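You operate a simulated robot arm through the tools that you are given. There is no shell and no other tool.

You run a simulated two-armed robot. Do the job below in one go: nothing can be reset, and whatever is moved stays where it is left.

## Task
Move the divider to the centre socket; stand each roll on its colour.
Fine: hold the crate while you draw the divider out. Set down upright: green roll, white roll.

It is judged by the outcome, as a careful person would: the job done as asked, and still so three seconds after it is handed in. It fails if anything else is knocked over, pushed out of place, dropped, spilled or broken.

## Robot
Two 6-joint arms with two-finger parallel grippers on one trunk, on a base that drives. Base frame: it is fixed to the floor where the robot stands at the start and does not move with it; the origin is under the middle of the robot, x ahead of it, y to its left, z up; the surface under the hand at the start is at about z = 780. Readings come in mm, rad, newtons and seconds.
The left shoulder is at the start at [280, 185, 1005], the right one opposite. With the tool pointing down near the work surface each hand reaches from about 560 to 940 mm from the robot's upright axis, wherever it stands, measured 20 degrees to its own side. Places, roughly: centre socket of the crate [500, 300, 800]; green end of the crate [500, 400, 800]; white end of the crate [500, 200, 800]. Payload 1.57 kg a hand.
Tool frame (each hand has its own): the origin (TCP) lies between the finger pads and is the grasp point; the fingertips stand 30 mm ahead of it; z points along the fingers, y is the line along which they close. The gripper opens to 80 mm. The fingers are 17 mm wide and 12 mm thick; the gripper's body (40 by 82 mm) begins 80 mm behind the TCP.
Orientation is that of the tool frame in the base frame, as a unit quaternion [x, y, z, w]. With the fingers straight down and closing along the base's y, the tool's x points along the base's -x, its y along +y and its z along -z.

## Interface
- The arms move only by the tool servo_tool. It takes "left_rows", "right_rows" or both (then of equal length, played together; a hand with none holds still); each is a list of rows, each a list of 7 numbers: the shift along the tool's x, y, z in units of 300 mm (1.0 is 300 mm), then the turn, a rotation vector about the tool's x, y, z in units of 60 degrees (1.0 is 60 degrees), then the closure, from 0 (fully open) to 1 (shut). In form: [[tx, ty, tz, ax, ay, az, claw], ...]. A call has 1 to 20 rows; each row is the pose to reach, as a shift and turn from the pose commanded when the call began, along the tool's axes at that moment. A call with a number of a shift or a turn outside -1 to 1 is refused whole. Each row takes 0.2 s and may step no farther than 50 mm and 0.15 rad from the row before; otherwise, or with a gripper value out of range, the whole call is refused. Where a pose cannot be reached the arm comes as near as it can. A force on the tool above 50 N (or 10 N above the force at the start of the call, whichever is more), or a blocked arm, ends the call early, and 0.2 s more pass. Each finger travels about 153 mm/s and halts on what it meets, pressing with about 26 N; the grip force reading is that of the motor and also rises with nothing between the fingers. The clock runs only during rows and for 0.2 s after the last one: add rows that repeat a pose to give the fingers time. The reply holds the time, the measured pose of the TCP, the force on the tool along the base axes, the opening and the grip force, in the units named above and with some noise, with the torque about the TCP (base axes, N m) and any sound that the robot's microphone picked up.
- Cameras (640 x 400 px; columns grow to the right, rows downward): "scene" is now at [212.6, 40.3, 1427.7]; the picture's right is [0.60, -0.80, 0.00], its down [-0.70, -0.53, -0.47] and it looks along [0.37, 0.28, -0.88] (base axes); focal length 268 px, centre (320, 200). "left" rides on the left gripper at [72, 7, -122] in its tool frame; the picture's right is [-0.09, 1.00, 0.00], its down [-0.84, -0.08, -0.54] and it looks along [-0.54, -0.05, 0.84] (tool axes); focal length 238 px, centre (320, 200). "right" rides on the right gripper at [72, -7, -122] in its tool frame; the picture's right is [0.09, 1.00, 0.00], its down [-0.84, 0.08, -0.54] and it looks along [-0.54, 0.05, 0.84] (tool axes); focal length 238 px, centre (320, 200). There is no depth. A picture from a camera that has moved, and an enlarged one, comes with that camera's place and axes in the base frame and with its lens.
- get_image(camera): a new picture of that camera. The clock stands still meanwhile.
- raise_lower(by): slides the trunk up (or, below 0, down) by that many mm; the arms and the scene camera ride with it, the base frame stays. It gives what a move gives, with no picture.
- base_move(legs): drives the robot by 1 to 6 legs, each [ahead, turn to the left] in mm and rad, along the robot's own axes; the way and the turn of a leg run together, so that a leg with both is an arc; at most 1500 mm and 3.142 rad a leg. The arms and the cameras ride along, it lands a little off, and it stops where it bumps. It gives what a move gives.
- head_to(pan, tilt): turns the head with the scene camera to pan (to the left, within 1.501 rad either way) and tilt (down, from -0.506 to 1.204), counted from straight ahead of the robot. It gives what a move gives.
- inspect(camera, box): a new picture of the part [left, top, right, bottom] of that camera's present view, enlarged. The clock stands still meanwhile.
- hand_in(): hands the job in; it is judged then, once.

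Nothing tells you exact positions but the pictures and the camera data. Unless the task says otherwise, let go and move clear before handing in.

The tools are called after ">>>" as a command line: name --argument value ..., lists and objects as JSON in quotes. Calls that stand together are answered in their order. servo_tool: Moves the arms, as the interface text tells. Its arguments: {"type":"object","properties":{"left_rows":{"type":"array"},"right_rows":{"type":"array"}},"required":[]} The other tools are called the same way: raise_lower (by) slides the trunk up or down; base_move (legs) drives the base; head_to (pan, tilt) turns the head that bears the scene camera; get_image (camera) takes a picture; inspect (camera, box) takes an enlarged picture of a part of a camera's view; hand_in () hands the job in.

At the start:

```text
time_s: 0.0
left_tool_pos: [440.6, 420.4, 1052.7]
left_ee_rot: [0.001, 1.0, 0.0, 0.0]
left_wrist_force: [0.1, 0.5, -0.4]
left_torque: [0.01, 0.01, 0.0]
left_opening: 80.0
left_grip_force: 0.0
right_tool_pos: [625.0, -25.5, 1047.2]
right_ee_rot: [0.0, 1.0, 0.0, 0.0]
right_wrist_force: [-0.6, 0.0, 0.6]
right_torque: [0.0, 0.0, 0.02]
right_opening: 79.9
right_grip_force: 0.1
trunk travel left (down, up): [-700.0, 290.0]
robot x, y, heading: [-0.7, -1.1, 0.003]
head pan, tilt: [0.648, 1.084]
```

scene: 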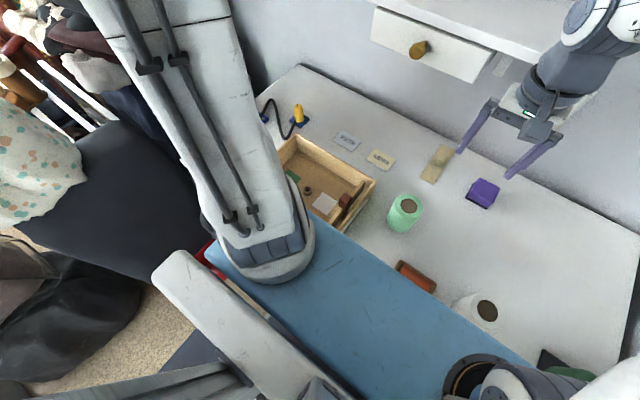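
right: 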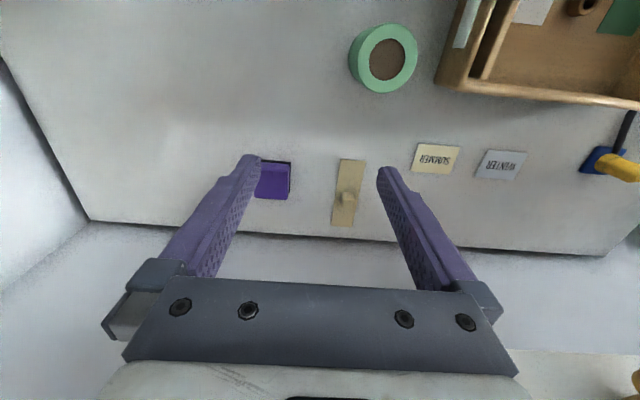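
left: 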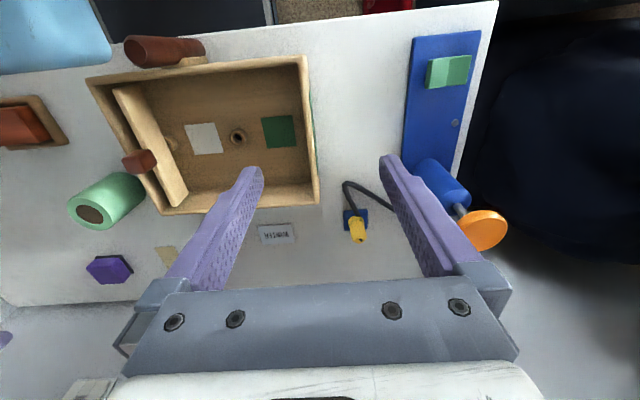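

I see a wooden crate with a divider at its right end, a green roll beside it and a white roll nearer the robot's right. First I take closer looks before moving anything.

>>> inspect --camera "left" --box '[60, 20, 340, 300]'

>>> inspect --camera "scene" --box '[240, 90, 520, 340]'

>>> inspect --camera "right" --box '[320, 0, 640, 200]'

```text
1.43 times, centred on (200, 160) of left
camera zoom: at [368.9, 427.7, 1175.7], right [0.09, 1.0, 0.0], down [0.84, -0.08, 0.54], along [0.54, -0.05, -0.84], focal length 340 px, centre (491, 257)
```

zoom: 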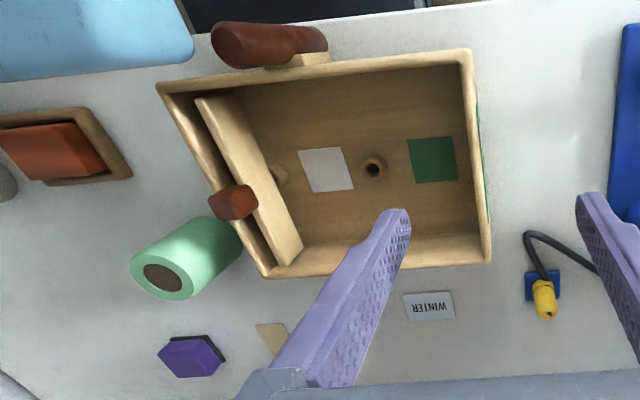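

```text
1.60 times, centred on (380, 215) of scene
camera zoom: at [212.6, 40.3, 1427.7], right [0.6, -0.8, 0.0], down [-0.7, -0.53, -0.47], along [0.37, 0.28, -0.88], focal length 429 px, centre (224, 176)
```

zoom: 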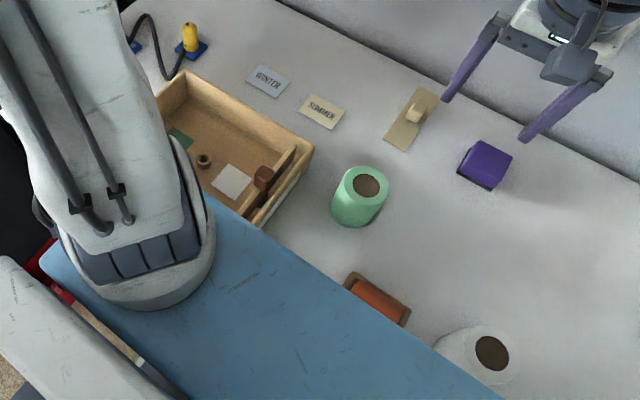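

```text
2.00 times, centred on (480, 100) of right
camera zoom: at [553.4, -32.6, 1169.0], right [-0.09, 1.0, 0.0], down [0.84, 0.08, 0.54], along [0.54, 0.05, -0.84], focal length 477 px, centre (0, 400)
```

zoom: 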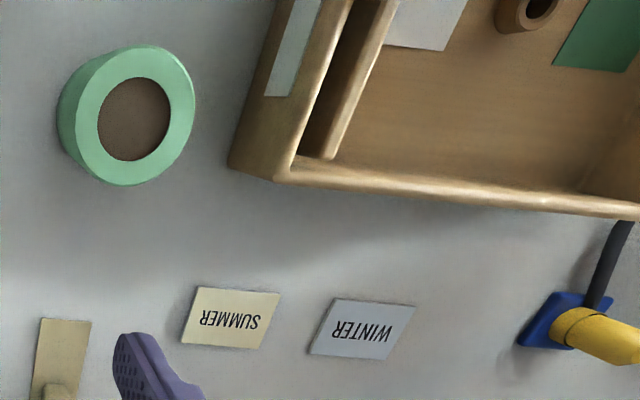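

The crate sits at about x=480, y=290, and a blue panel seems to hang over the near side of the table. I'll turn the head for other views to pin down its height and position.

>>> head_to --pan 0.0 --tilt 1.0

>>> get_image --camera "scene"

>>> head_to --pan 0.5 --tilt 0.6

>>> get_image --camera "scene"

>>> head_to --pan 1.2 --tilt 1.0

>>> get_image --camera "scene"

```text
time_s: 1.0
left_tool_pos: [441.7, 421.4, 1053.3]
left_ee_rot: [0.0, 1.0, 0.0, -0.001]
left_wrist_force: [0.3, -0.5, -0.8]
left_torque: [0.0, -0.01, -0.02]
left_opening: 79.8
left_grip_force: 0.0
right_tool_pos: [625.9, -25.0, 1048.7]
right_ee_rot: [0.0, 1.0, 0.0, 0.0]
right_wrist_force: [0.5, 1.1, -1.1]
right_torque: [0.0, 0.0, 0.02]
right_opening: 80.0
right_grip_force: 0.1
trunk travel left (down, up): [-700.0, 290.0]
robot x, y, heading: [1.3, -3.5, -0.004]
head pan, tilt: [0.0, 1.0]
```

```text
taken
camera scene: at [231.1, 1.6, 1433.2], right [0.0, -1.0, 0.0], down [-0.84, 0.0, -0.54], along [0.54, 0.0, -0.84], focal length 268 px, centre (320, 200)
```

scene: 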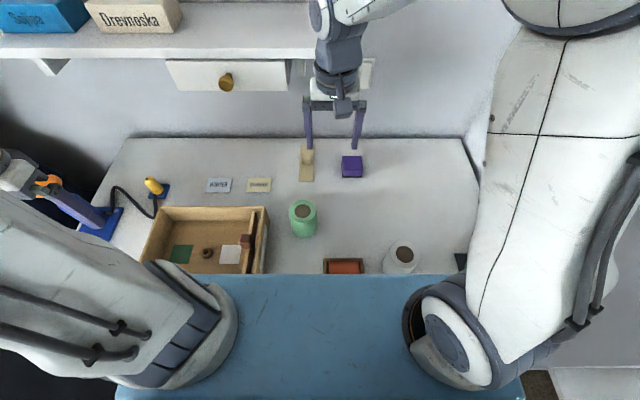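

```text
time_s: 2.0
left_tool_pos: [439.9, 421.4, 1052.7]
left_ee_rot: [0.0, 1.0, 0.001, 0.0]
left_wrist_force: [-0.8, 0.0, 0.3]
left_torque: [-0.05, -0.02, -0.02]
left_opening: 80.2
left_grip_force: 0.0
right_tool_pos: [625.1, -24.5, 1047.8]
right_ee_rot: [0.0, 1.0, -0.001, 0.0]
right_wrist_force: [-0.6, 0.4, 0.6]
right_torque: [0.01, 0.0, 0.05]
right_opening: 79.9
right_grip_force: 0.1
trunk travel left (down, up): [-700.0, 290.0]
robot x, y, heading: [1.2, 1.6, -0.001]
head pan, tilt: [0.499, 0.6]
```

```text
taken
camera scene: at [239.0, 43.8, 1465.2], right [0.48, -0.88, 0.0], down [-0.5, -0.27, -0.82], along [0.72, 0.39, -0.57], focal length 268 px, centre (320, 200)
```

scene: 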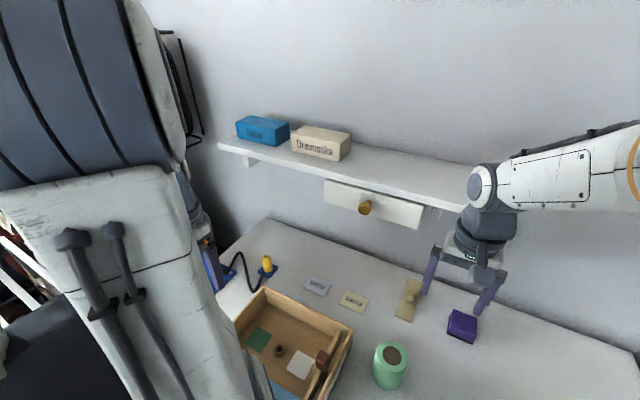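

```text
time_s: 3.0
left_tool_pos: [440.5, 421.2, 1052.3]
left_ee_rot: [0.001, 1.0, -0.001, 0.0]
left_wrist_force: [0.0, 0.4, 0.0]
left_torque: [0.02, 0.01, -0.03]
left_opening: 80.0
left_grip_force: 0.1
right_tool_pos: [624.7, -25.8, 1048.4]
right_ee_rot: [-0.001, 1.0, 0.0, 0.0]
right_wrist_force: [-0.2, 0.8, -0.2]
right_torque: [0.0, -0.02, -0.03]
right_opening: 79.9
right_grip_force: 0.0
trunk travel left (down, up): [-700.0, 290.0]
robot x, y, heading: [-1.1, 2.2, 0.002]
head pan, tilt: [1.201, 1.0]
```

```text
taken
camera scene: at [186.7, 66.5, 1433.3], right [0.93, -0.36, 0.0], down [-0.3, -0.78, -0.54], along [0.2, 0.5, -0.84], focal length 268 px, centre (320, 200)
```

scene: 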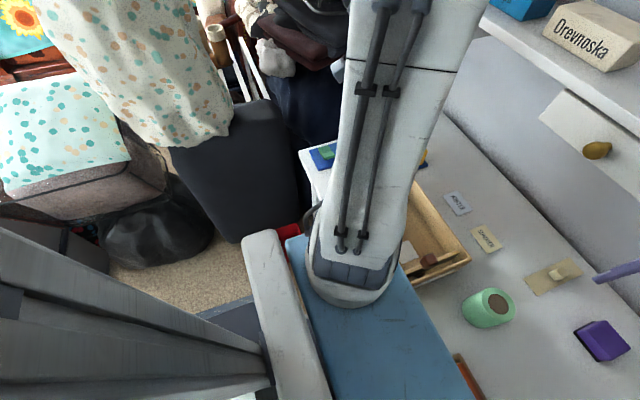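

The blue panel turns out to be the robot's own shoulder beam, so I need to back up to make room. I check the surroundings first.

>>> head_to --pan 1.5 --tilt 0.6

>>> get_image --camera "scene"

>>> head_to --pan -1.5 --tilt 0.6

>>> get_image --camera "scene"

>>> head_to --pan -0.7 --tilt 1.0

>>> get_image --camera "scene"

```text
time_s: 3.9
left_tool_pos: [441.0, 420.9, 1052.6]
left_ee_rot: [0.001, 1.0, 0.0, 0.001]
left_wrist_force: [-0.2, 0.7, 0.1]
left_torque: [0.01, -0.03, -0.02]
left_opening: 80.1
left_grip_force: 0.0
right_tool_pos: [624.1, -25.1, 1048.7]
right_ee_rot: [0.0, 1.0, 0.0, 0.0]
right_wrist_force: [0.2, -0.4, 1.0]
right_torque: [0.03, 0.0, -0.02]
right_opening: 80.0
right_grip_force: 0.1
trunk travel left (down, up): [-700.0, 290.0]
robot x, y, heading: [1.2, 1.6, -0.003]
head pan, tilt: [1.499, 0.6]
```

```text
taken
camera scene: at [167.8, 89.7, 1465.2], right [1.0, -0.07, 0.0], down [-0.04, -0.56, -0.82], along [0.06, 0.82, -0.57], focal length 268 px, centre (320, 200)
```

scene: 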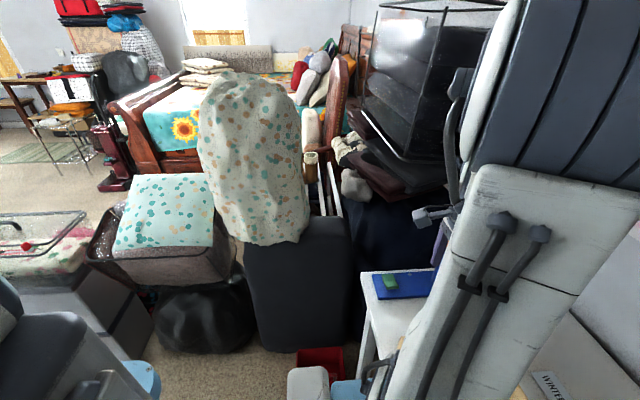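

```text
time_s: 6.5
left_tool_pos: [442.5, 421.3, 1052.6]
left_ee_rot: [-0.001, 1.0, 0.0, 0.001]
left_wrist_force: [-0.5, -0.4, -0.2]
left_torque: [0.01, -0.02, 0.0]
left_opening: 80.0
left_grip_force: 0.1
right_tool_pos: [623.6, -25.1, 1048.2]
right_ee_rot: [0.0, 1.0, 0.0, 0.0]
right_wrist_force: [-0.6, -0.4, -0.2]
right_torque: [-0.02, 0.01, -0.01]
right_opening: 80.1
right_grip_force: 0.1
trunk travel left (down, up): [-700.0, 290.0]
robot x, y, heading: [0.0, 1.4, -0.002]
head pan, tilt: [-1.499, 0.6]
```

```text
taken
camera scene: at [167.8, -86.6, 1465.3], right [-1.0, -0.07, 0.0], down [-0.04, 0.56, -0.83], along [0.06, -0.82, -0.56], focal length 268 px, centre (320, 200)
```

scene: 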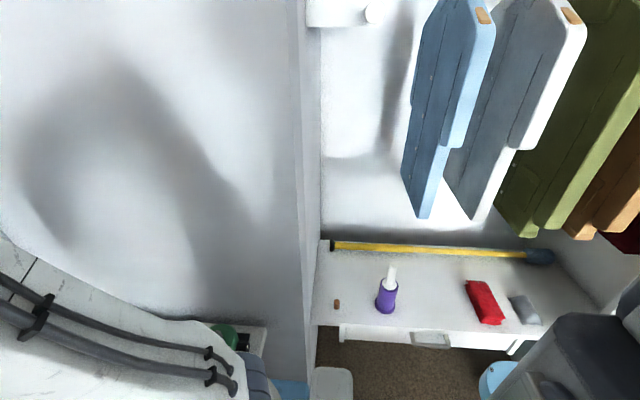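

```text
time_s: 7.6
left_tool_pos: [440.9, 421.0, 1052.7]
left_ee_rot: [0.0, 1.0, 0.0, 0.0]
left_wrist_force: [0.1, -0.2, -0.3]
left_torque: [0.01, 0.04, 0.0]
left_opening: 80.1
left_grip_force: 0.1
right_tool_pos: [623.7, -24.9, 1048.8]
right_ee_rot: [0.0, 1.0, -0.001, 0.0]
right_wrist_force: [0.8, 0.1, 0.0]
right_torque: [-0.01, 0.02, 0.02]
right_opening: 80.2
right_grip_force: 0.2
trunk travel left (down, up): [-700.0, 290.0]
robot x, y, heading: [0.1, -1.2, 0.001]
head pan, tilt: [-0.7, 1.0]
```

```text
taken
camera scene: at [214.7, -43.4, 1433.3], right [-0.64, -0.76, 0.0], down [-0.64, 0.54, -0.54], along [0.41, -0.35, -0.84], focal length 268 px, centre (320, 200)
```

scene: 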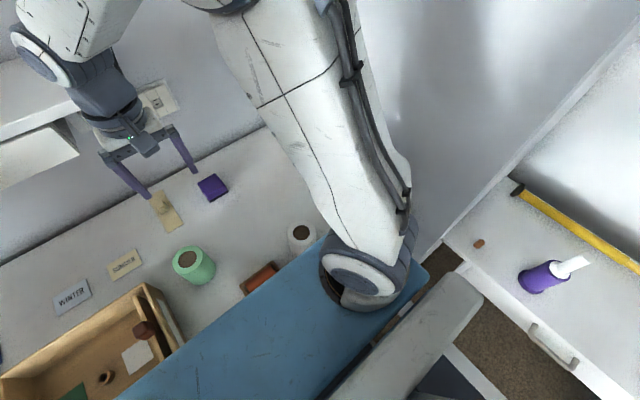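

The floor behind looks free as far as I can tell, with furniture only to the sides. I back up by 200 mm in two small steps.

>>> base_move --legs '[[-100, 0]]'

>>> base_move --legs '[[-100, 0]]'

>>> head_to --pan 0.4 --tilt 0.9

>>> get_image --camera "scene"

>>> get_image --camera "left"

>>> get_image --camera "right"

```text
time_s: 8.8
left_tool_pos: [339.2, 420.8, 1053.2]
left_ee_rot: [0.0, 1.0, 0.0, -0.001]
left_wrist_force: [-0.1, -0.3, 0.4]
left_torque: [0.02, -0.01, 0.03]
left_opening: 80.1
left_grip_force: 0.1
right_tool_pos: [524.3, -25.4, 1047.6]
right_ee_rot: [0.0, 1.0, 0.0, 0.0]
right_wrist_force: [0.1, -0.5, 0.6]
right_torque: [-0.03, 0.04, -0.01]
right_opening: 79.9
right_grip_force: 0.1
trunk travel left (down, up): [-700.0, 290.0]
robot x, y, heading: [-98.6, -0.1, -0.005]
head pan, tilt: [-0.7, 1.0]
```

```text
time_s: 9.9
left_tool_pos: [242.8, 417.9, 1053.8]
left_ee_rot: [0.001, 1.0, 0.0, 0.001]
left_wrist_force: [-0.6, -0.2, -0.5]
left_torque: [0.01, 0.01, 0.03]
left_opening: 79.9
left_grip_force: 0.0
right_tool_pos: [424.2, -26.6, 1047.7]
right_ee_rot: [0.002, 1.0, 0.0, 0.0]
right_wrist_force: [0.0, 0.1, -0.9]
right_torque: [0.0, 0.01, 0.01]
right_opening: 80.2
right_grip_force: 0.1
trunk travel left (down, up): [-700.0, 290.0]
robot x, y, heading: [-197.0, -0.9, -0.002]
head pan, tilt: [-0.7, 1.0]
```

```text
time_s: 11.2
left_tool_pos: [242.4, 418.6, 1053.2]
left_ee_rot: [0.002, 1.0, 0.0, 0.0]
left_wrist_force: [0.5, -1.7, -0.2]
left_torque: [0.02, -0.01, 0.0]
left_opening: 80.2
left_grip_force: 0.1
right_tool_pos: [424.8, -27.1, 1048.1]
right_ee_rot: [0.001, 1.0, 0.0, 0.0]
right_wrist_force: [0.6, -0.2, -0.1]
right_torque: [0.03, -0.01, -0.01]
right_opening: 79.8
right_grip_force: 0.2
trunk travel left (down, up): [-700.0, 290.0]
robot x, y, heading: [-198.9, 0.4, -0.005]
head pan, tilt: [0.4, 0.901]
```

```text
taken
camera scene: at [30.4, 30.3, 1440.5], right [0.38, -0.92, 0.0], down [-0.72, -0.3, -0.62], along [0.57, 0.24, -0.78], focal length 268 px, centre (320, 200)
```

scene: 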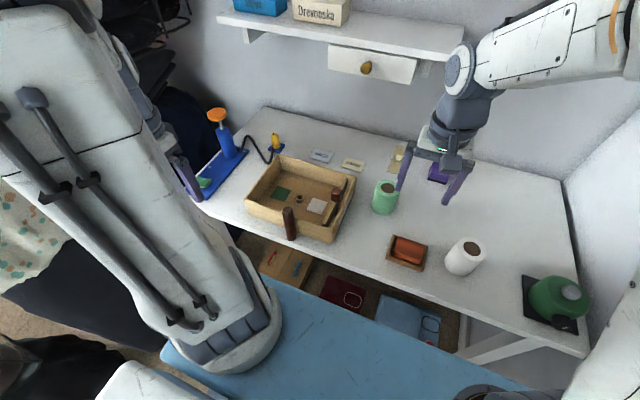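

```text
taken
camera left: at [169.8, 426.5, 1175.7], right [0.1, 1.0, 0.0], down [0.84, -0.08, 0.54], along [0.54, -0.05, -0.84], focal length 238 px, centre (320, 200)
```

left: 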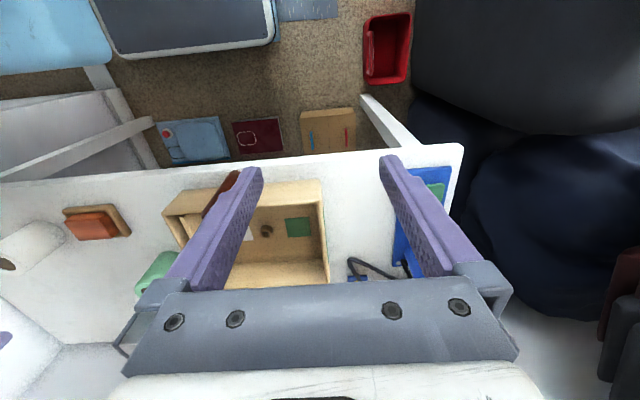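

```text
taken
camera right: at [352.6, -34.5, 1169.0], right [-0.09, 1.0, 0.0], down [0.84, 0.07, 0.54], along [0.54, 0.05, -0.84], focal length 238 px, centre (320, 200)
```

right: 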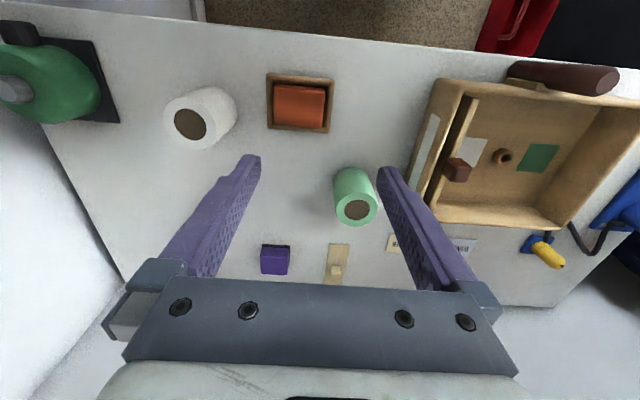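

Now the whole crate is visible: a brown vertical handle post on the near wall, a divider at the right (white) end with a brown knob. I zoom in for precise geometry.

>>> inspect --camera "scene" --box '[230, 130, 390, 250]'

>>> inspect --camera "right" --box '[380, 40, 640, 280]'

>>> inspect --camera "scene" --box '[340, 150, 600, 350]'

```text
3.33 times, centred on (310, 190) of scene
camera zoom: at [30.4, 30.3, 1440.5], right [0.38, -0.92, 0.0], down [-0.72, -0.3, -0.62], along [0.57, 0.24, -0.78], focal length 893 px, centre (353, 233)
```

zoom: 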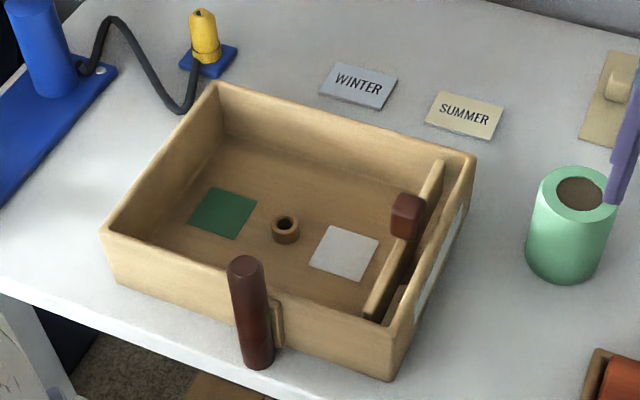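

```text
1.67 times, centred on (510, 160) of right
camera zoom: at [352.6, -34.5, 1169.0], right [-0.09, 1.0, 0.0], down [0.84, 0.07, 0.54], along [0.54, 0.05, -0.84], focal length 397 px, centre (3, 267)
```

zoom: 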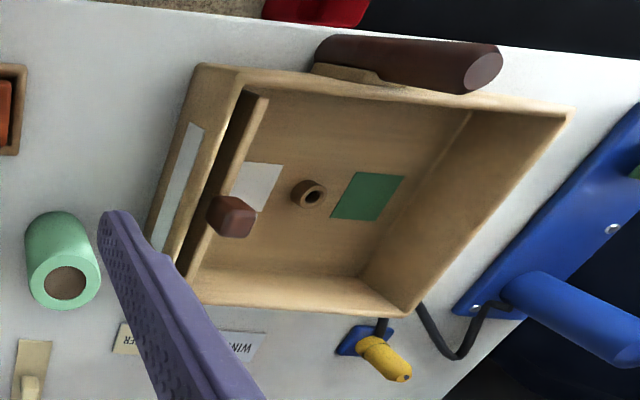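

```text
2.00 times, centred on (470, 250) of scene
camera zoom: at [30.4, 30.3, 1440.5], right [0.38, -0.92, 0.0], down [-0.72, -0.3, -0.62], along [0.57, 0.24, -0.78], focal length 536 px, centre (20, 100)
```

zoom: 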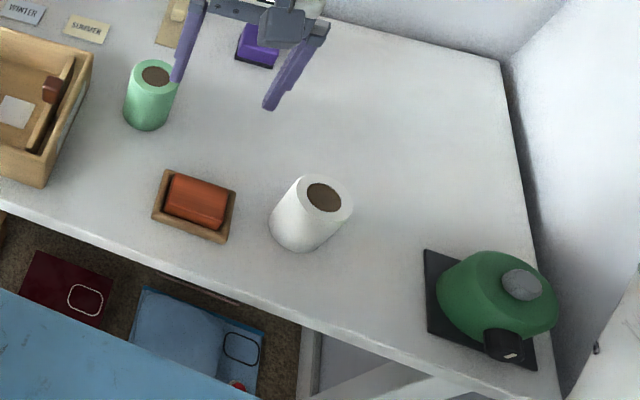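

The handle post of the crate is at about [357, 253], top z≈910; the divider knob is at about [480, 171], and the centre socket at [479, 287]. I bring the left hand inward, then turn the base slightly left so the right hand can reach the whole crate.

>>> servo_tool --left_rows '[[-0.1, -0.1, 0, 0, 0, 0, 0], [-0.2, -0.2, 0, 0, 0, 0, 0], [-0.3, -0.3, 0, 0, 0, 0, 0], [-0.38, -0.39, 0, 0, 0, 0, 0], [-0.38, -0.39, 0, 0, 0, 0, 0]]'

>>> base_move --legs '[[0, 0.3]]'

>>> head_to --pan 0.1 --tilt 0.9

>>> get_image --camera "scene"

>>> get_image --camera "right"

>>> get_image --camera "left"

```text
time_s: 12.4
left_tool_pos: [356.0, 300.9, 1052.7]
left_ee_rot: [0.001, 1.0, 0.0, 0.0]
left_wrist_force: [0.3, -0.2, -0.1]
left_torque: [0.0, -0.01, 0.03]
left_opening: 80.1
left_grip_force: 0.0
right_tool_pos: [423.6, -27.1, 1047.7]
right_ee_rot: [0.002, 1.0, 0.0, -0.001]
right_wrist_force: [1.1, 0.7, 0.1]
right_torque: [0.0, -0.01, -0.01]
right_opening: 80.1
right_grip_force: 0.1
trunk travel left (down, up): [-700.0, 290.0]
robot x, y, heading: [-200.0, 1.6, -0.008]
head pan, tilt: [0.4, 0.901]
```

```text
time_s: 13.8
left_tool_pos: [242.7, 453.4, 1052.8]
left_ee_rot: [-0.149, 0.989, 0.0, 0.0]
left_wrist_force: [0.3, -0.1, -0.3]
left_torque: [0.01, 0.02, -0.01]
left_opening: 80.1
left_grip_force: 0.0
right_tool_pos: [404.0, 159.7, 1048.6]
right_ee_rot: [-0.15, 0.989, 0.0, -0.001]
right_wrist_force: [0.2, 0.1, -0.5]
right_torque: [0.03, 0.01, 0.01]
right_opening: 80.0
right_grip_force: 0.1
trunk travel left (down, up): [-700.0, 290.0]
robot x, y, heading: [-199.5, -1.5, 0.294]
head pan, tilt: [0.4, 0.901]
```

```text
time_s: 14.6
left_tool_pos: [242.7, 452.7, 1053.4]
left_ee_rot: [-0.149, 0.989, 0.001, 0.0]
left_wrist_force: [-0.2, 0.0, 0.8]
left_torque: [-0.02, -0.03, -0.03]
left_opening: 80.0
left_grip_force: 0.1
right_tool_pos: [403.4, 159.7, 1048.4]
right_ee_rot: [-0.148, 0.989, 0.0, 0.0]
right_wrist_force: [0.7, -0.3, 0.1]
right_torque: [-0.03, 0.03, -0.01]
right_opening: 80.2
right_grip_force: 0.0
trunk travel left (down, up): [-700.0, 290.0]
robot x, y, heading: [-199.6, 1.9, 0.301]
head pan, tilt: [0.099, 0.901]
```

```text
taken
camera scene: at [23.1, 78.4, 1440.5], right [0.39, -0.92, 0.0], down [-0.72, -0.3, -0.62], along [0.57, 0.24, -0.78], focal length 268 px, centre (320, 200)
```

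scene: 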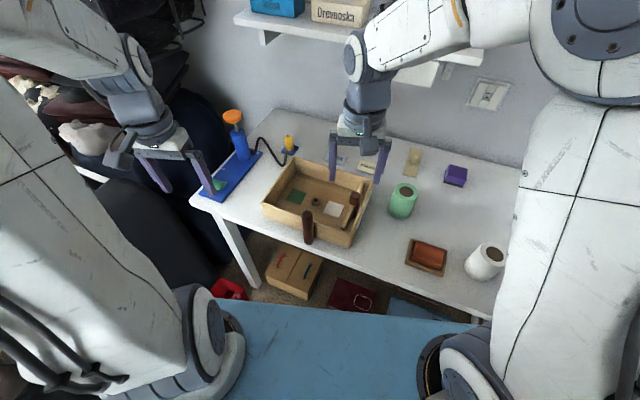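

```text
taken
camera right: at [337.6, 131.3, 1169.1], right [-0.38, 0.92, 0.0], down [0.78, 0.32, 0.54], along [0.5, 0.21, -0.84], focal length 238 px, centre (320, 200)
```

right: 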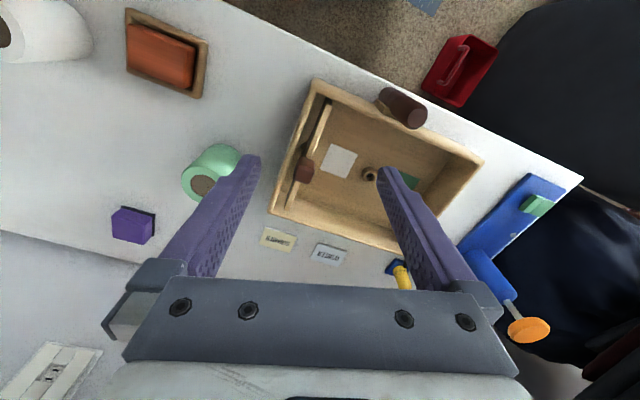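

```text
taken
camera left: at [170.9, 438.9, 1175.5], right [-0.2, 0.98, 0.0], down [0.82, 0.17, 0.54], along [0.53, 0.11, -0.84], focal length 238 px, centre (320, 200)
```

left: 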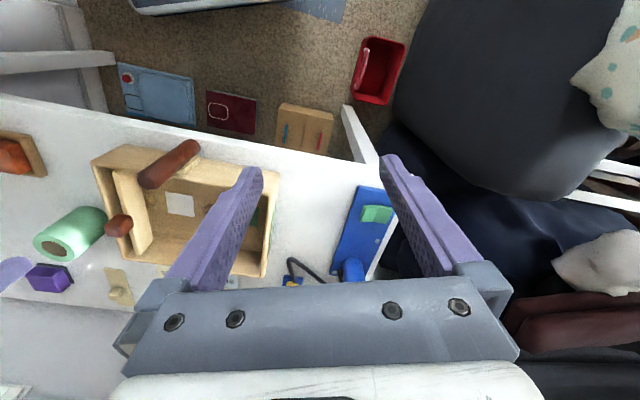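

The base is turned and all is undisturbed. I zoom in on the divider and its handle from each camera.

>>> inspect --camera "left" --box '[80, 120, 280, 280]'

>>> inspect --camera "right" --box '[260, 70, 500, 260]'

>>> inspect --camera "scene" --box '[250, 140, 390, 260]'

```text
2.50 times, centred on (180, 200) of left
camera zoom: at [170.9, 438.9, 1175.5], right [-0.2, 0.98, 0.0], down [0.82, 0.17, 0.54], along [0.53, 0.11, -0.84], focal length 596 px, centre (670, 200)
```

zoom: 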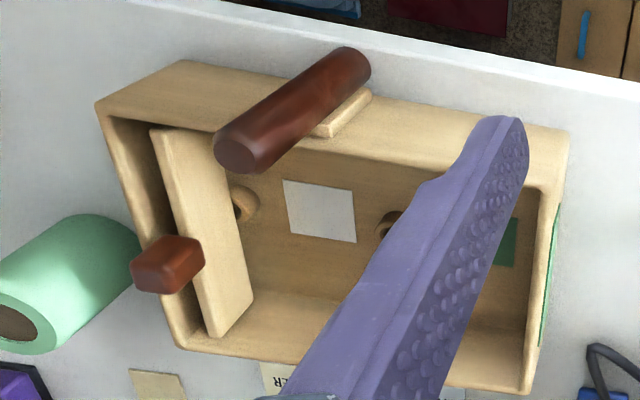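

```text
2.11 times, centred on (380, 165) of right
camera zoom: at [337.6, 131.3, 1169.1], right [-0.38, 0.92, 0.0], down [0.78, 0.32, 0.54], along [0.5, 0.21, -0.84], focal length 502 px, centre (194, 274)
```

zoom: 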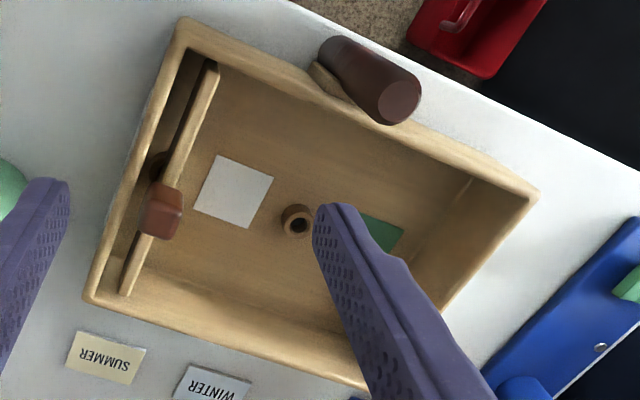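

```text
3.33 times, centred on (320, 200) of scene
camera zoom: at [23.1, 78.4, 1440.5], right [0.39, -0.92, 0.0], down [-0.72, -0.3, -0.62], along [0.57, 0.24, -0.78], focal length 893 px, centre (320, 200)
```

zoom: 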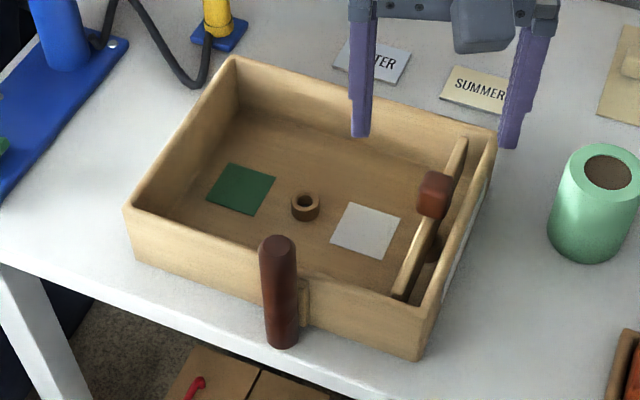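

I'll hover the right hand above the divider's knob, squared to the crate, to measure the knob closely.

>>> servo_tool --right_rows '[[-0.064, -0.01, 0.057, 0, 0, 0.0714, 0], [-0.127, -0.02, 0.114, 0, 0, 0.1428, 0], [-0.191, -0.029, 0.171, 0, 0, 0.2141, 0], [-0.2547, -0.039, 0.2283, 0, 0, 0.2855, 0], [-0.2547, -0.039, 0.2283, 0, 0, 0.2855, 0]]'

>>> get_image --camera "right"

>>> inspect --camera "left" --box '[80, 120, 280, 280]'

>>> inspect --camera "scene" --box '[250, 140, 390, 260]'

```text
time_s: 15.8
left_tool_pos: [242.7, 453.4, 1052.8]
left_ee_rot: [-0.148, 0.989, 0.0, 0.001]
left_wrist_force: [-0.7, 0.3, 0.8]
left_torque: [-0.01, 0.0, 0.01]
left_opening: 80.2
left_grip_force: 0.0
right_tool_pos: [479.7, 171.3, 979.8]
right_ee_rot: [0.001, 1.0, 0.0, -0.001]
right_wrist_force: [0.2, 0.5, -1.4]
right_torque: [-0.04, 0.0, -0.03]
right_opening: 79.8
right_grip_force: 0.0
trunk travel left (down, up): [-700.0, 290.0]
robot x, y, heading: [-199.4, 1.8, 0.299]
head pan, tilt: [0.099, 0.901]
```

```text
taken
camera right: at [408.8, 162.9, 1100.2], right [-0.09, 1.0, 0.0], down [0.84, 0.08, 0.54], along [0.54, 0.05, -0.84], focal length 238 px, centre (320, 200)
```

right: 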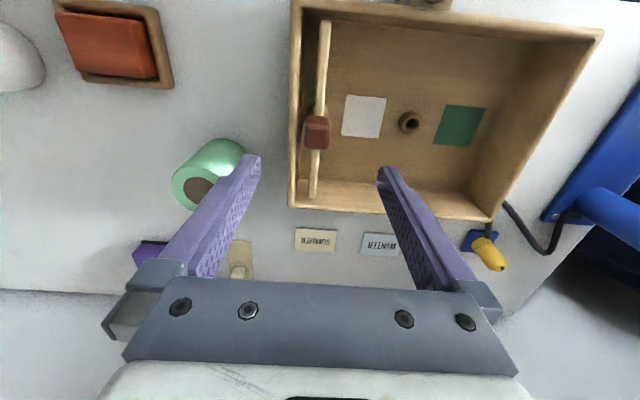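

```text
2.50 times, centred on (180, 200) of left
camera zoom: at [171.0, 438.9, 1175.4], right [-0.2, 0.98, 0.0], down [0.82, 0.17, 0.54], along [0.53, 0.11, -0.84], focal length 596 px, centre (670, 200)
```

zoom: 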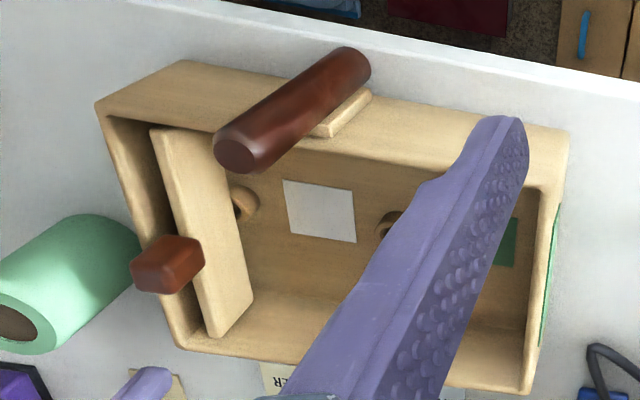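

```text
3.33 times, centred on (320, 200) of scene
camera zoom: at [23.3, 78.4, 1440.4], right [0.39, -0.92, 0.0], down [-0.72, -0.3, -0.62], along [0.57, 0.24, -0.78], focal length 893 px, centre (320, 200)
```

zoom: 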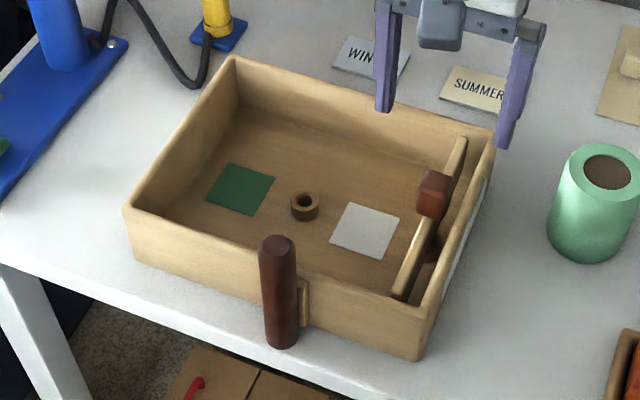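

>>> inspect --camera "right" --box '[280, 0, 440, 220]'

>>> inspect --camera "left" --box '[100, 150, 200, 270]'

>>> inspect --camera "scene" --box '[320, 170, 370, 230]'

```text
1.82 times, centred on (360, 110) of right
camera zoom: at [408.8, 162.9, 1100.2], right [-0.09, 1.0, 0.0], down [0.84, 0.08, 0.54], along [0.54, 0.05, -0.84], focal length 433 px, centre (247, 364)
```

zoom: 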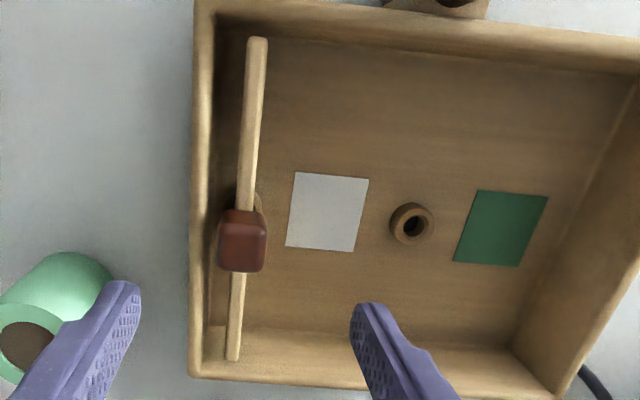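

```text
3.33 times, centred on (150, 210) of left
camera zoom: at [171.0, 438.9, 1175.4], right [-0.2, 0.98, 0.0], down [0.82, 0.17, 0.54], along [0.53, 0.11, -0.84], focal length 794 px, centre (887, 167)
```

zoom: 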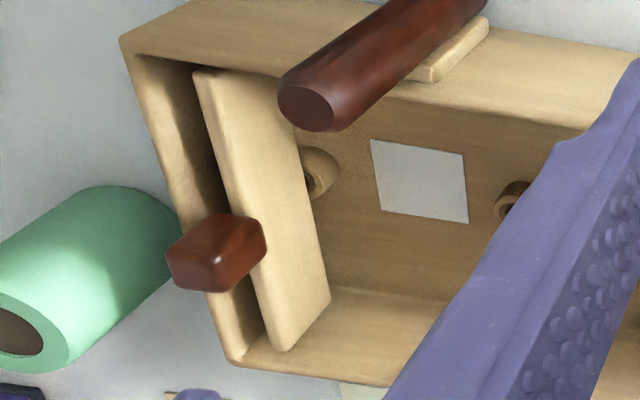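

```text
6.67 times, centred on (345, 200) of scene
camera zoom: at [23.3, 78.4, 1440.4], right [0.39, -0.92, 0.0], down [-0.72, -0.3, -0.62], along [0.57, 0.24, -0.78], focal length 1786 px, centre (153, 200)
```

zoom: 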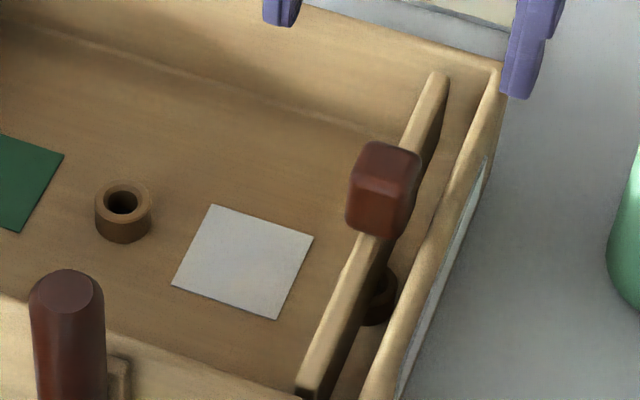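

Knob top is at about [476.5, 168.5, 886]. Next I bring the left hand over the crate's handle post, squared to the crate, keeping it high.

>>> servo_tool --left_rows '[[-0.028, -0.125, 0.0294, 0, 0, 0.0474, 0], [-0.056, -0.25, 0.0589, 0, 0, 0.0949, 0], [-0.084, -0.375, 0.0883, 0, 0, 0.1423, 0], [-0.112, -0.5, 0.1178, 0, 0, 0.1897, 0], [-0.14, -0.625, 0.1472, 0, 0, 0.2372, 0], [-0.168, -0.7504, 0.1767, 0, 0, 0.2846, 0], [-0.168, -0.7504, 0.1767, 0, 0, 0.2846, 0]]'

>>> get_image --camera "left"

>>> get_image --camera "scene"

```text
time_s: 17.4
left_tool_pos: [353.9, 251.5, 1000.4]
left_ee_rot: [0.0, 1.0, 0.0, -0.001]
left_wrist_force: [0.0, 0.3, -0.1]
left_torque: [0.02, 0.0, 0.0]
left_opening: 80.0
left_grip_force: 0.1
right_tool_pos: [479.3, 170.2, 979.8]
right_ee_rot: [0.0, 1.0, 0.0, 0.0]
right_wrist_force: [0.4, 1.0, 0.0]
right_torque: [-0.01, -0.04, -0.01]
right_opening: 79.8
right_grip_force: 0.0
trunk travel left (down, up): [-700.0, 290.0]
robot x, y, heading: [-201.6, 0.5, 0.301]
head pan, tilt: [0.099, 0.901]
```

```text
taken
camera left: at [282.4, 258.4, 1123.0], right [0.09, 1.0, 0.0], down [0.84, -0.08, 0.54], along [0.54, -0.05, -0.84], focal length 238 px, centre (320, 200)
```

left: 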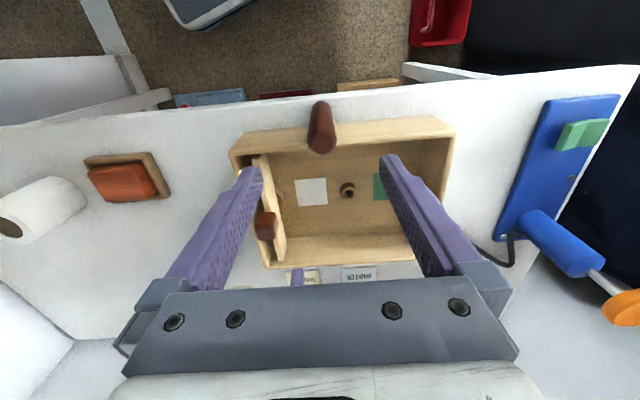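

```text
taken
camera scene: at [23.3, 78.2, 1440.5], right [0.39, -0.92, 0.0], down [-0.72, -0.3, -0.62], along [0.57, 0.24, -0.78], focal length 268 px, centre (320, 200)
```

scene: 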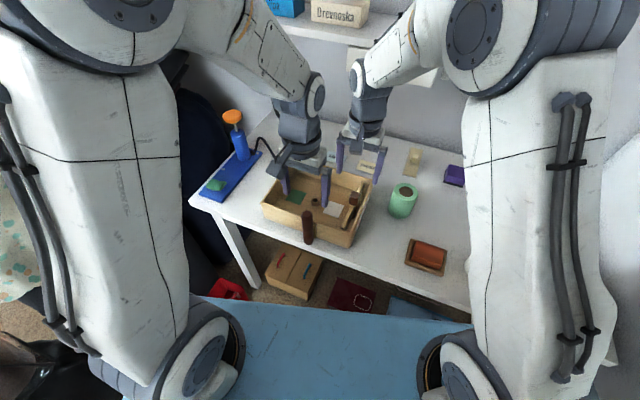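

>>> inspect --camera "left" --box '[230, 80, 430, 280]'

>>> inspect --camera "right" --box '[280, 0, 440, 220]'

```text
2.00 times, centred on (330, 180) of left
camera zoom: at [282.4, 258.4, 1123.0], right [0.09, 1.0, 0.0], down [0.84, -0.08, 0.54], along [0.54, -0.05, -0.84], focal length 477 px, centre (300, 240)
```

zoom: 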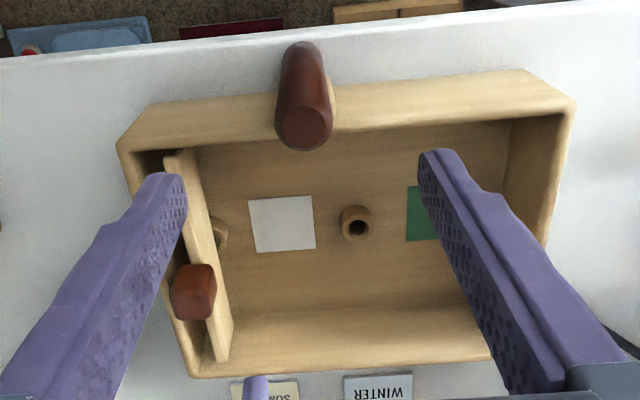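

```text
1.82 times, centred on (360, 110) of right
camera zoom: at [408.5, 162.7, 1100.3], right [-0.09, 1.0, 0.0], down [0.84, 0.08, 0.54], along [0.54, 0.05, -0.84], focal length 433 px, centre (247, 364)
```

zoom: 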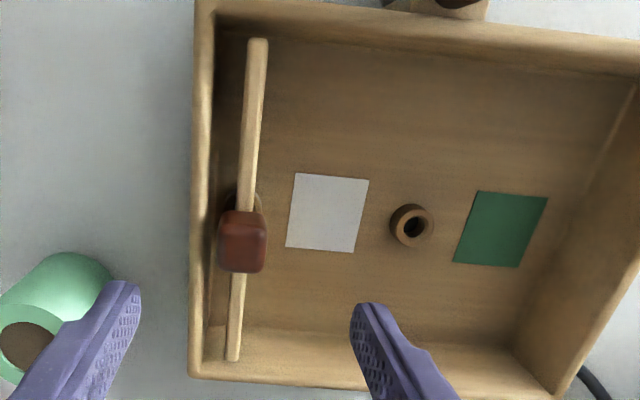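

The post is just about centred under the left hand at [356, 253.7]. I lower the left hand around it with fingers open, then look.

>>> servo_tool --left_rows '[[-0.006, 0.0067, 0.0933, 0, 0, 0, 0], [-0.006, 0.0067, 0.1867, 0, 0, 0, 0], [-0.006, 0.0067, 0.28, 0, 0, 0, 0], [-0.006, 0.0067, 0.3733, 0, 0, 0, 0], [-0.006, 0.0067, 0.3733, 0, 0, 0, 0]]'

>>> get_image --camera "left"

>>> inspect --camera "scene" --box '[250, 140, 390, 260]'

```text
time_s: 18.6
left_tool_pos: [358.1, 252.7, 885.5]
left_ee_rot: [0.001, 1.0, 0.0, 0.0]
left_wrist_force: [-0.5, -0.2, -0.5]
left_torque: [-0.03, -0.03, 0.04]
left_opening: 79.8
left_grip_force: 0.0
right_tool_pos: [478.8, 169.8, 979.8]
right_ee_rot: [0.001, 1.0, 0.0, 0.0]
right_wrist_force: [0.8, -0.5, 1.0]
right_torque: [0.01, -0.01, 0.04]
right_opening: 79.7
right_grip_force: 0.0
trunk travel left (down, up): [-700.0, 290.0]
robot x, y, heading: [-198.3, -1.8, 0.3]
head pan, tilt: [0.099, 0.901]
```

```text
taken
camera left: at [285.6, 260.4, 1008.4], right [0.09, 1.0, 0.0], down [0.84, -0.08, 0.54], along [0.54, -0.05, -0.84], focal length 238 px, centre (320, 200)
```

left: 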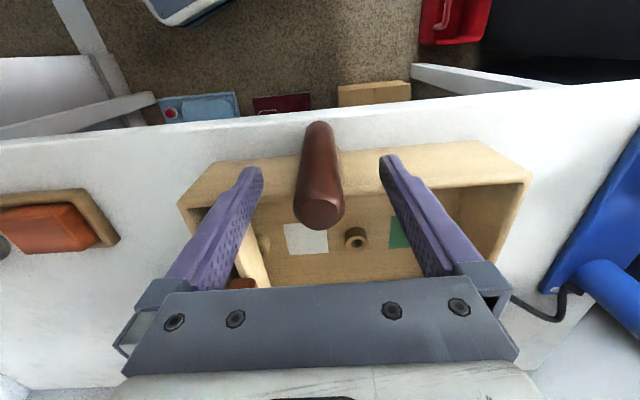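

```text
3.33 times, centred on (320, 200) of scene
camera zoom: at [23.2, 78.3, 1440.4], right [0.39, -0.92, 0.0], down [-0.72, -0.3, -0.62], along [0.57, 0.24, -0.78], focal length 893 px, centre (320, 200)
```

zoom: 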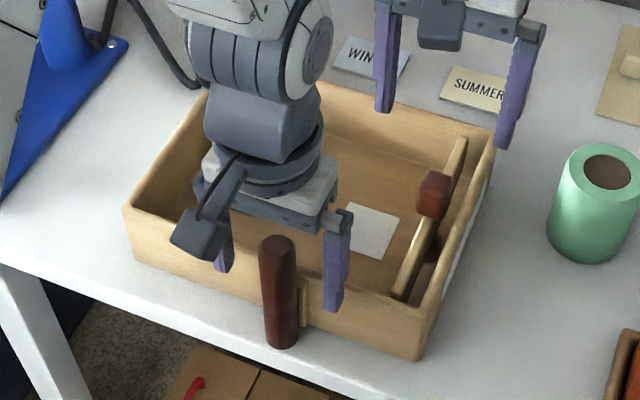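

The post stands centred between the left fingers. I close the left gripper on it to hold the crate.

>>> servo_tool --left_rows '[[0, 0, 0, 0, 0, 0, 0.5], [0, 0, 0, 0, 0, 0, 1], [0, 0, 0, 0, 0, 0, 1], [0, 0, 0, 0, 0, 0, 1]]'

>>> inspect --camera "right" --box '[280, 0, 440, 220]'

>>> inspect --camera "scene" --box '[250, 140, 390, 260]'

```text
time_s: 19.6
left_tool_pos: [356.9, 253.6, 886.1]
left_ee_rot: [0.0, 1.0, 0.0, 0.0]
left_wrist_force: [-1.1, -0.5, -0.2]
left_torque: [-0.02, -0.13, -0.02]
left_opening: 27.2
left_grip_force: 26.3
right_tool_pos: [479.5, 170.0, 980.4]
right_ee_rot: [0.001, 1.0, 0.0, 0.0]
right_wrist_force: [0.4, 0.6, -0.3]
right_torque: [0.03, 0.02, 0.03]
right_opening: 79.9
right_grip_force: 0.0
trunk travel left (down, up): [-700.0, 290.0]
robot x, y, heading: [-202.7, 4.3, 0.298]
head pan, tilt: [0.099, 0.901]
```

```text
1.82 times, centred on (360, 110) of right
camera zoom: at [408.4, 162.8, 1100.3], right [-0.09, 1.0, 0.0], down [0.84, 0.08, 0.54], along [0.54, 0.05, -0.84], focal length 433 px, centre (247, 364)
```

zoom: 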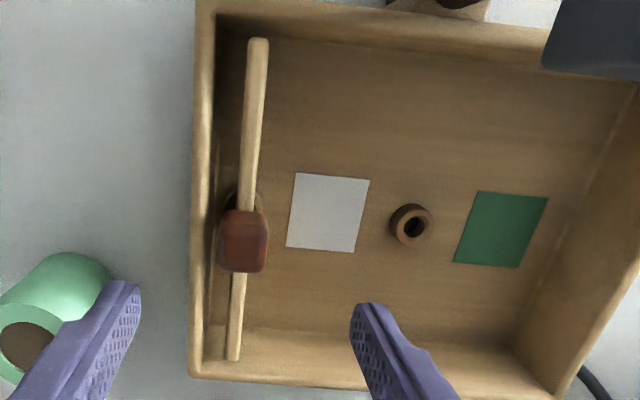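

```text
3.33 times, centred on (320, 200) of scene
camera zoom: at [23.1, 78.3, 1440.5], right [0.39, -0.92, 0.0], down [-0.72, -0.3, -0.62], along [0.57, 0.24, -0.78], focal length 893 px, centre (320, 200)
```

zoom: 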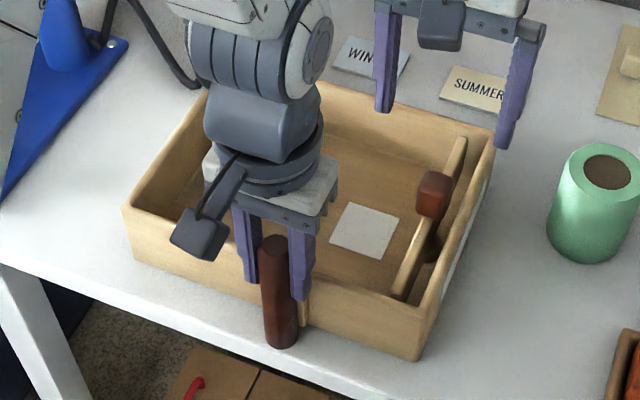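

The crate is held (opening 27 mm on the post). Now I lower the right hand to just above the knob and check alignment.

>>> servo_tool --right_rows '[[0.004, -0.0045, 0.092, 0, 0, 0, 0], [0.0077, -0.0087, 0.1833, 0, 0, 0, 0], [0.0077, -0.0087, 0.1833, 0, 0, 0, 0]]'

>>> inspect --camera "right" --box '[230, 60, 410, 240]'

>>> inspect --camera "scene" --box '[310, 130, 390, 240]'

>>> get_image --camera "left"

```text
time_s: 20.4
left_tool_pos: [356.7, 254.1, 885.1]
left_ee_rot: [0.0, 1.0, 0.0, 0.0]
left_wrist_force: [-0.2, -0.3, 0.3]
left_torque: [-0.02, 0.0, 0.0]
left_opening: 27.1
left_grip_force: 26.0
right_tool_pos: [478.2, 168.5, 925.9]
right_ee_rot: [0.001, 1.0, 0.0, 0.0]
right_wrist_force: [0.4, 0.0, 0.7]
right_torque: [0.0, -0.02, -0.02]
right_opening: 79.8
right_grip_force: 0.0
trunk travel left (down, up): [-700.0, 290.0]
robot x, y, heading: [-204.5, 0.6, 0.303]
head pan, tilt: [0.099, 0.901]
```

```text
2.22 times, centred on (320, 150) of right
camera zoom: at [406.4, 161.2, 1046.0], right [-0.09, 1.0, 0.0], down [0.84, 0.08, 0.54], along [0.54, 0.05, -0.84], focal length 530 px, centre (320, 311)
```

zoom: 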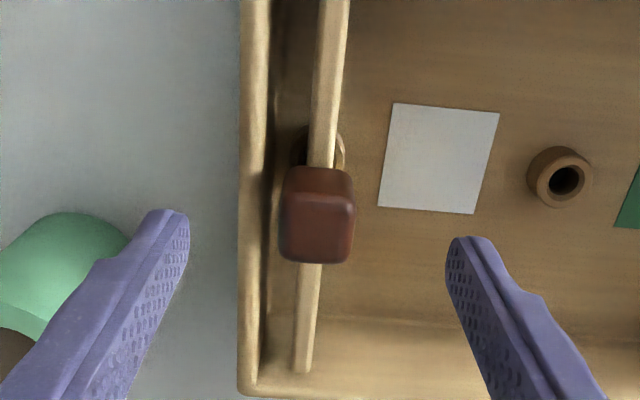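

```text
3.64 times, centred on (350, 185) of scene
camera zoom: at [23.2, 78.3, 1440.4], right [0.39, -0.92, 0.0], down [-0.72, -0.3, -0.62], along [0.57, 0.24, -0.78], focal length 974 px, centre (211, 254)
```

zoom: 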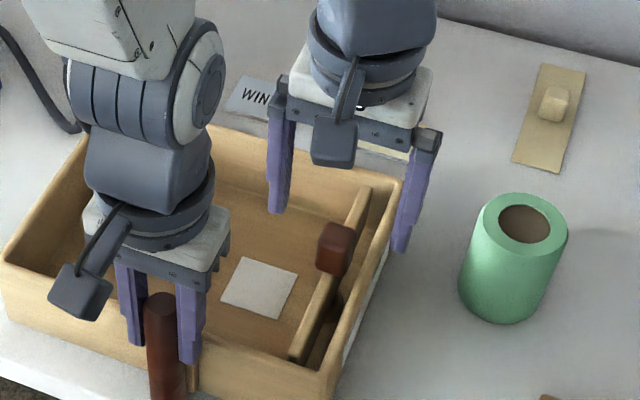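

```text
taken
camera left: at [285.6, 260.4, 1008.6], right [0.09, 1.0, 0.0], down [0.84, -0.08, 0.54], along [0.54, -0.05, -0.84], focal length 238 px, centre (320, 200)
```

left: 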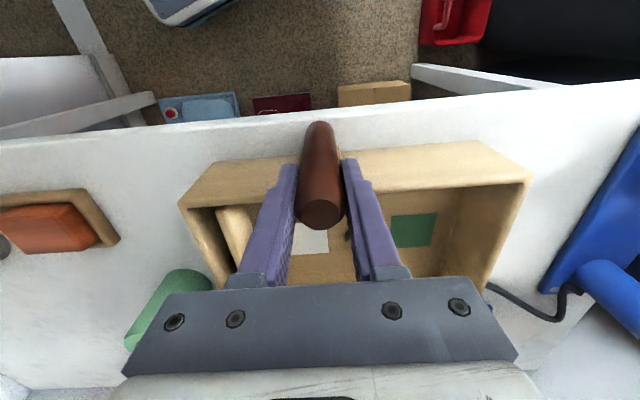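

The knob is centred between the right fingers, top near z≈889. I lower to TCP z≈893 (tips just above the divider's top edge) and close on the knob.

>>> servo_tool --right_rows '[[0.003, -0.002, 0.055, 0, 0, 0, 0], [0.005, -0.004, 0.11, 0, 0, 0, 0], [0.005, -0.004, 0.11, 0, 0, 0, 0]]'

>>> inspect --camera "right" --box '[230, 60, 410, 240]'

>>> inspect --camera "scene" --box '[310, 130, 390, 240]'

```text
time_s: 21.2
left_tool_pos: [357.1, 253.3, 885.5]
left_ee_rot: [0.0, 1.0, 0.0, 0.0]
left_wrist_force: [-0.7, 0.1, -0.1]
left_torque: [0.02, 0.06, 0.01]
left_opening: 27.4
left_grip_force: 26.2
right_tool_pos: [477.9, 166.9, 891.7]
right_ee_rot: [0.001, 1.0, 0.0, 0.0]
right_wrist_force: [-0.9, -0.2, 0.1]
right_torque: [0.0, -0.02, -0.02]
right_opening: 80.0
right_grip_force: 0.1
trunk travel left (down, up): [-700.0, 290.0]
robot x, y, heading: [-198.0, 1.7, 0.296]
head pan, tilt: [0.099, 0.901]
```

```text
2.22 times, centred on (320, 150) of right
camera zoom: at [405.8, 158.5, 1012.9], right [-0.09, 1.0, 0.0], down [0.84, 0.08, 0.54], along [0.54, 0.05, -0.84], focal length 530 px, centre (320, 311)
```

zoom: 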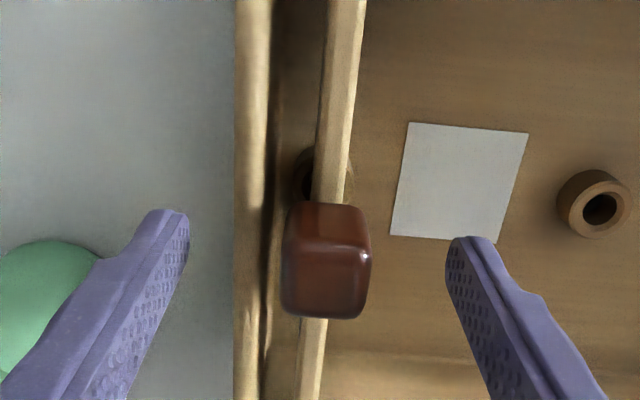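

```text
3.64 times, centred on (350, 185) of scene
camera zoom: at [23.2, 78.3, 1440.5], right [0.39, -0.92, 0.0], down [-0.72, -0.3, -0.62], along [0.57, 0.24, -0.78], focal length 974 px, centre (211, 254)
```

zoom: 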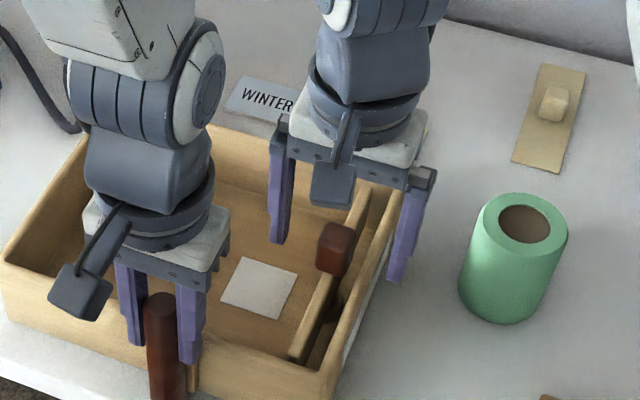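

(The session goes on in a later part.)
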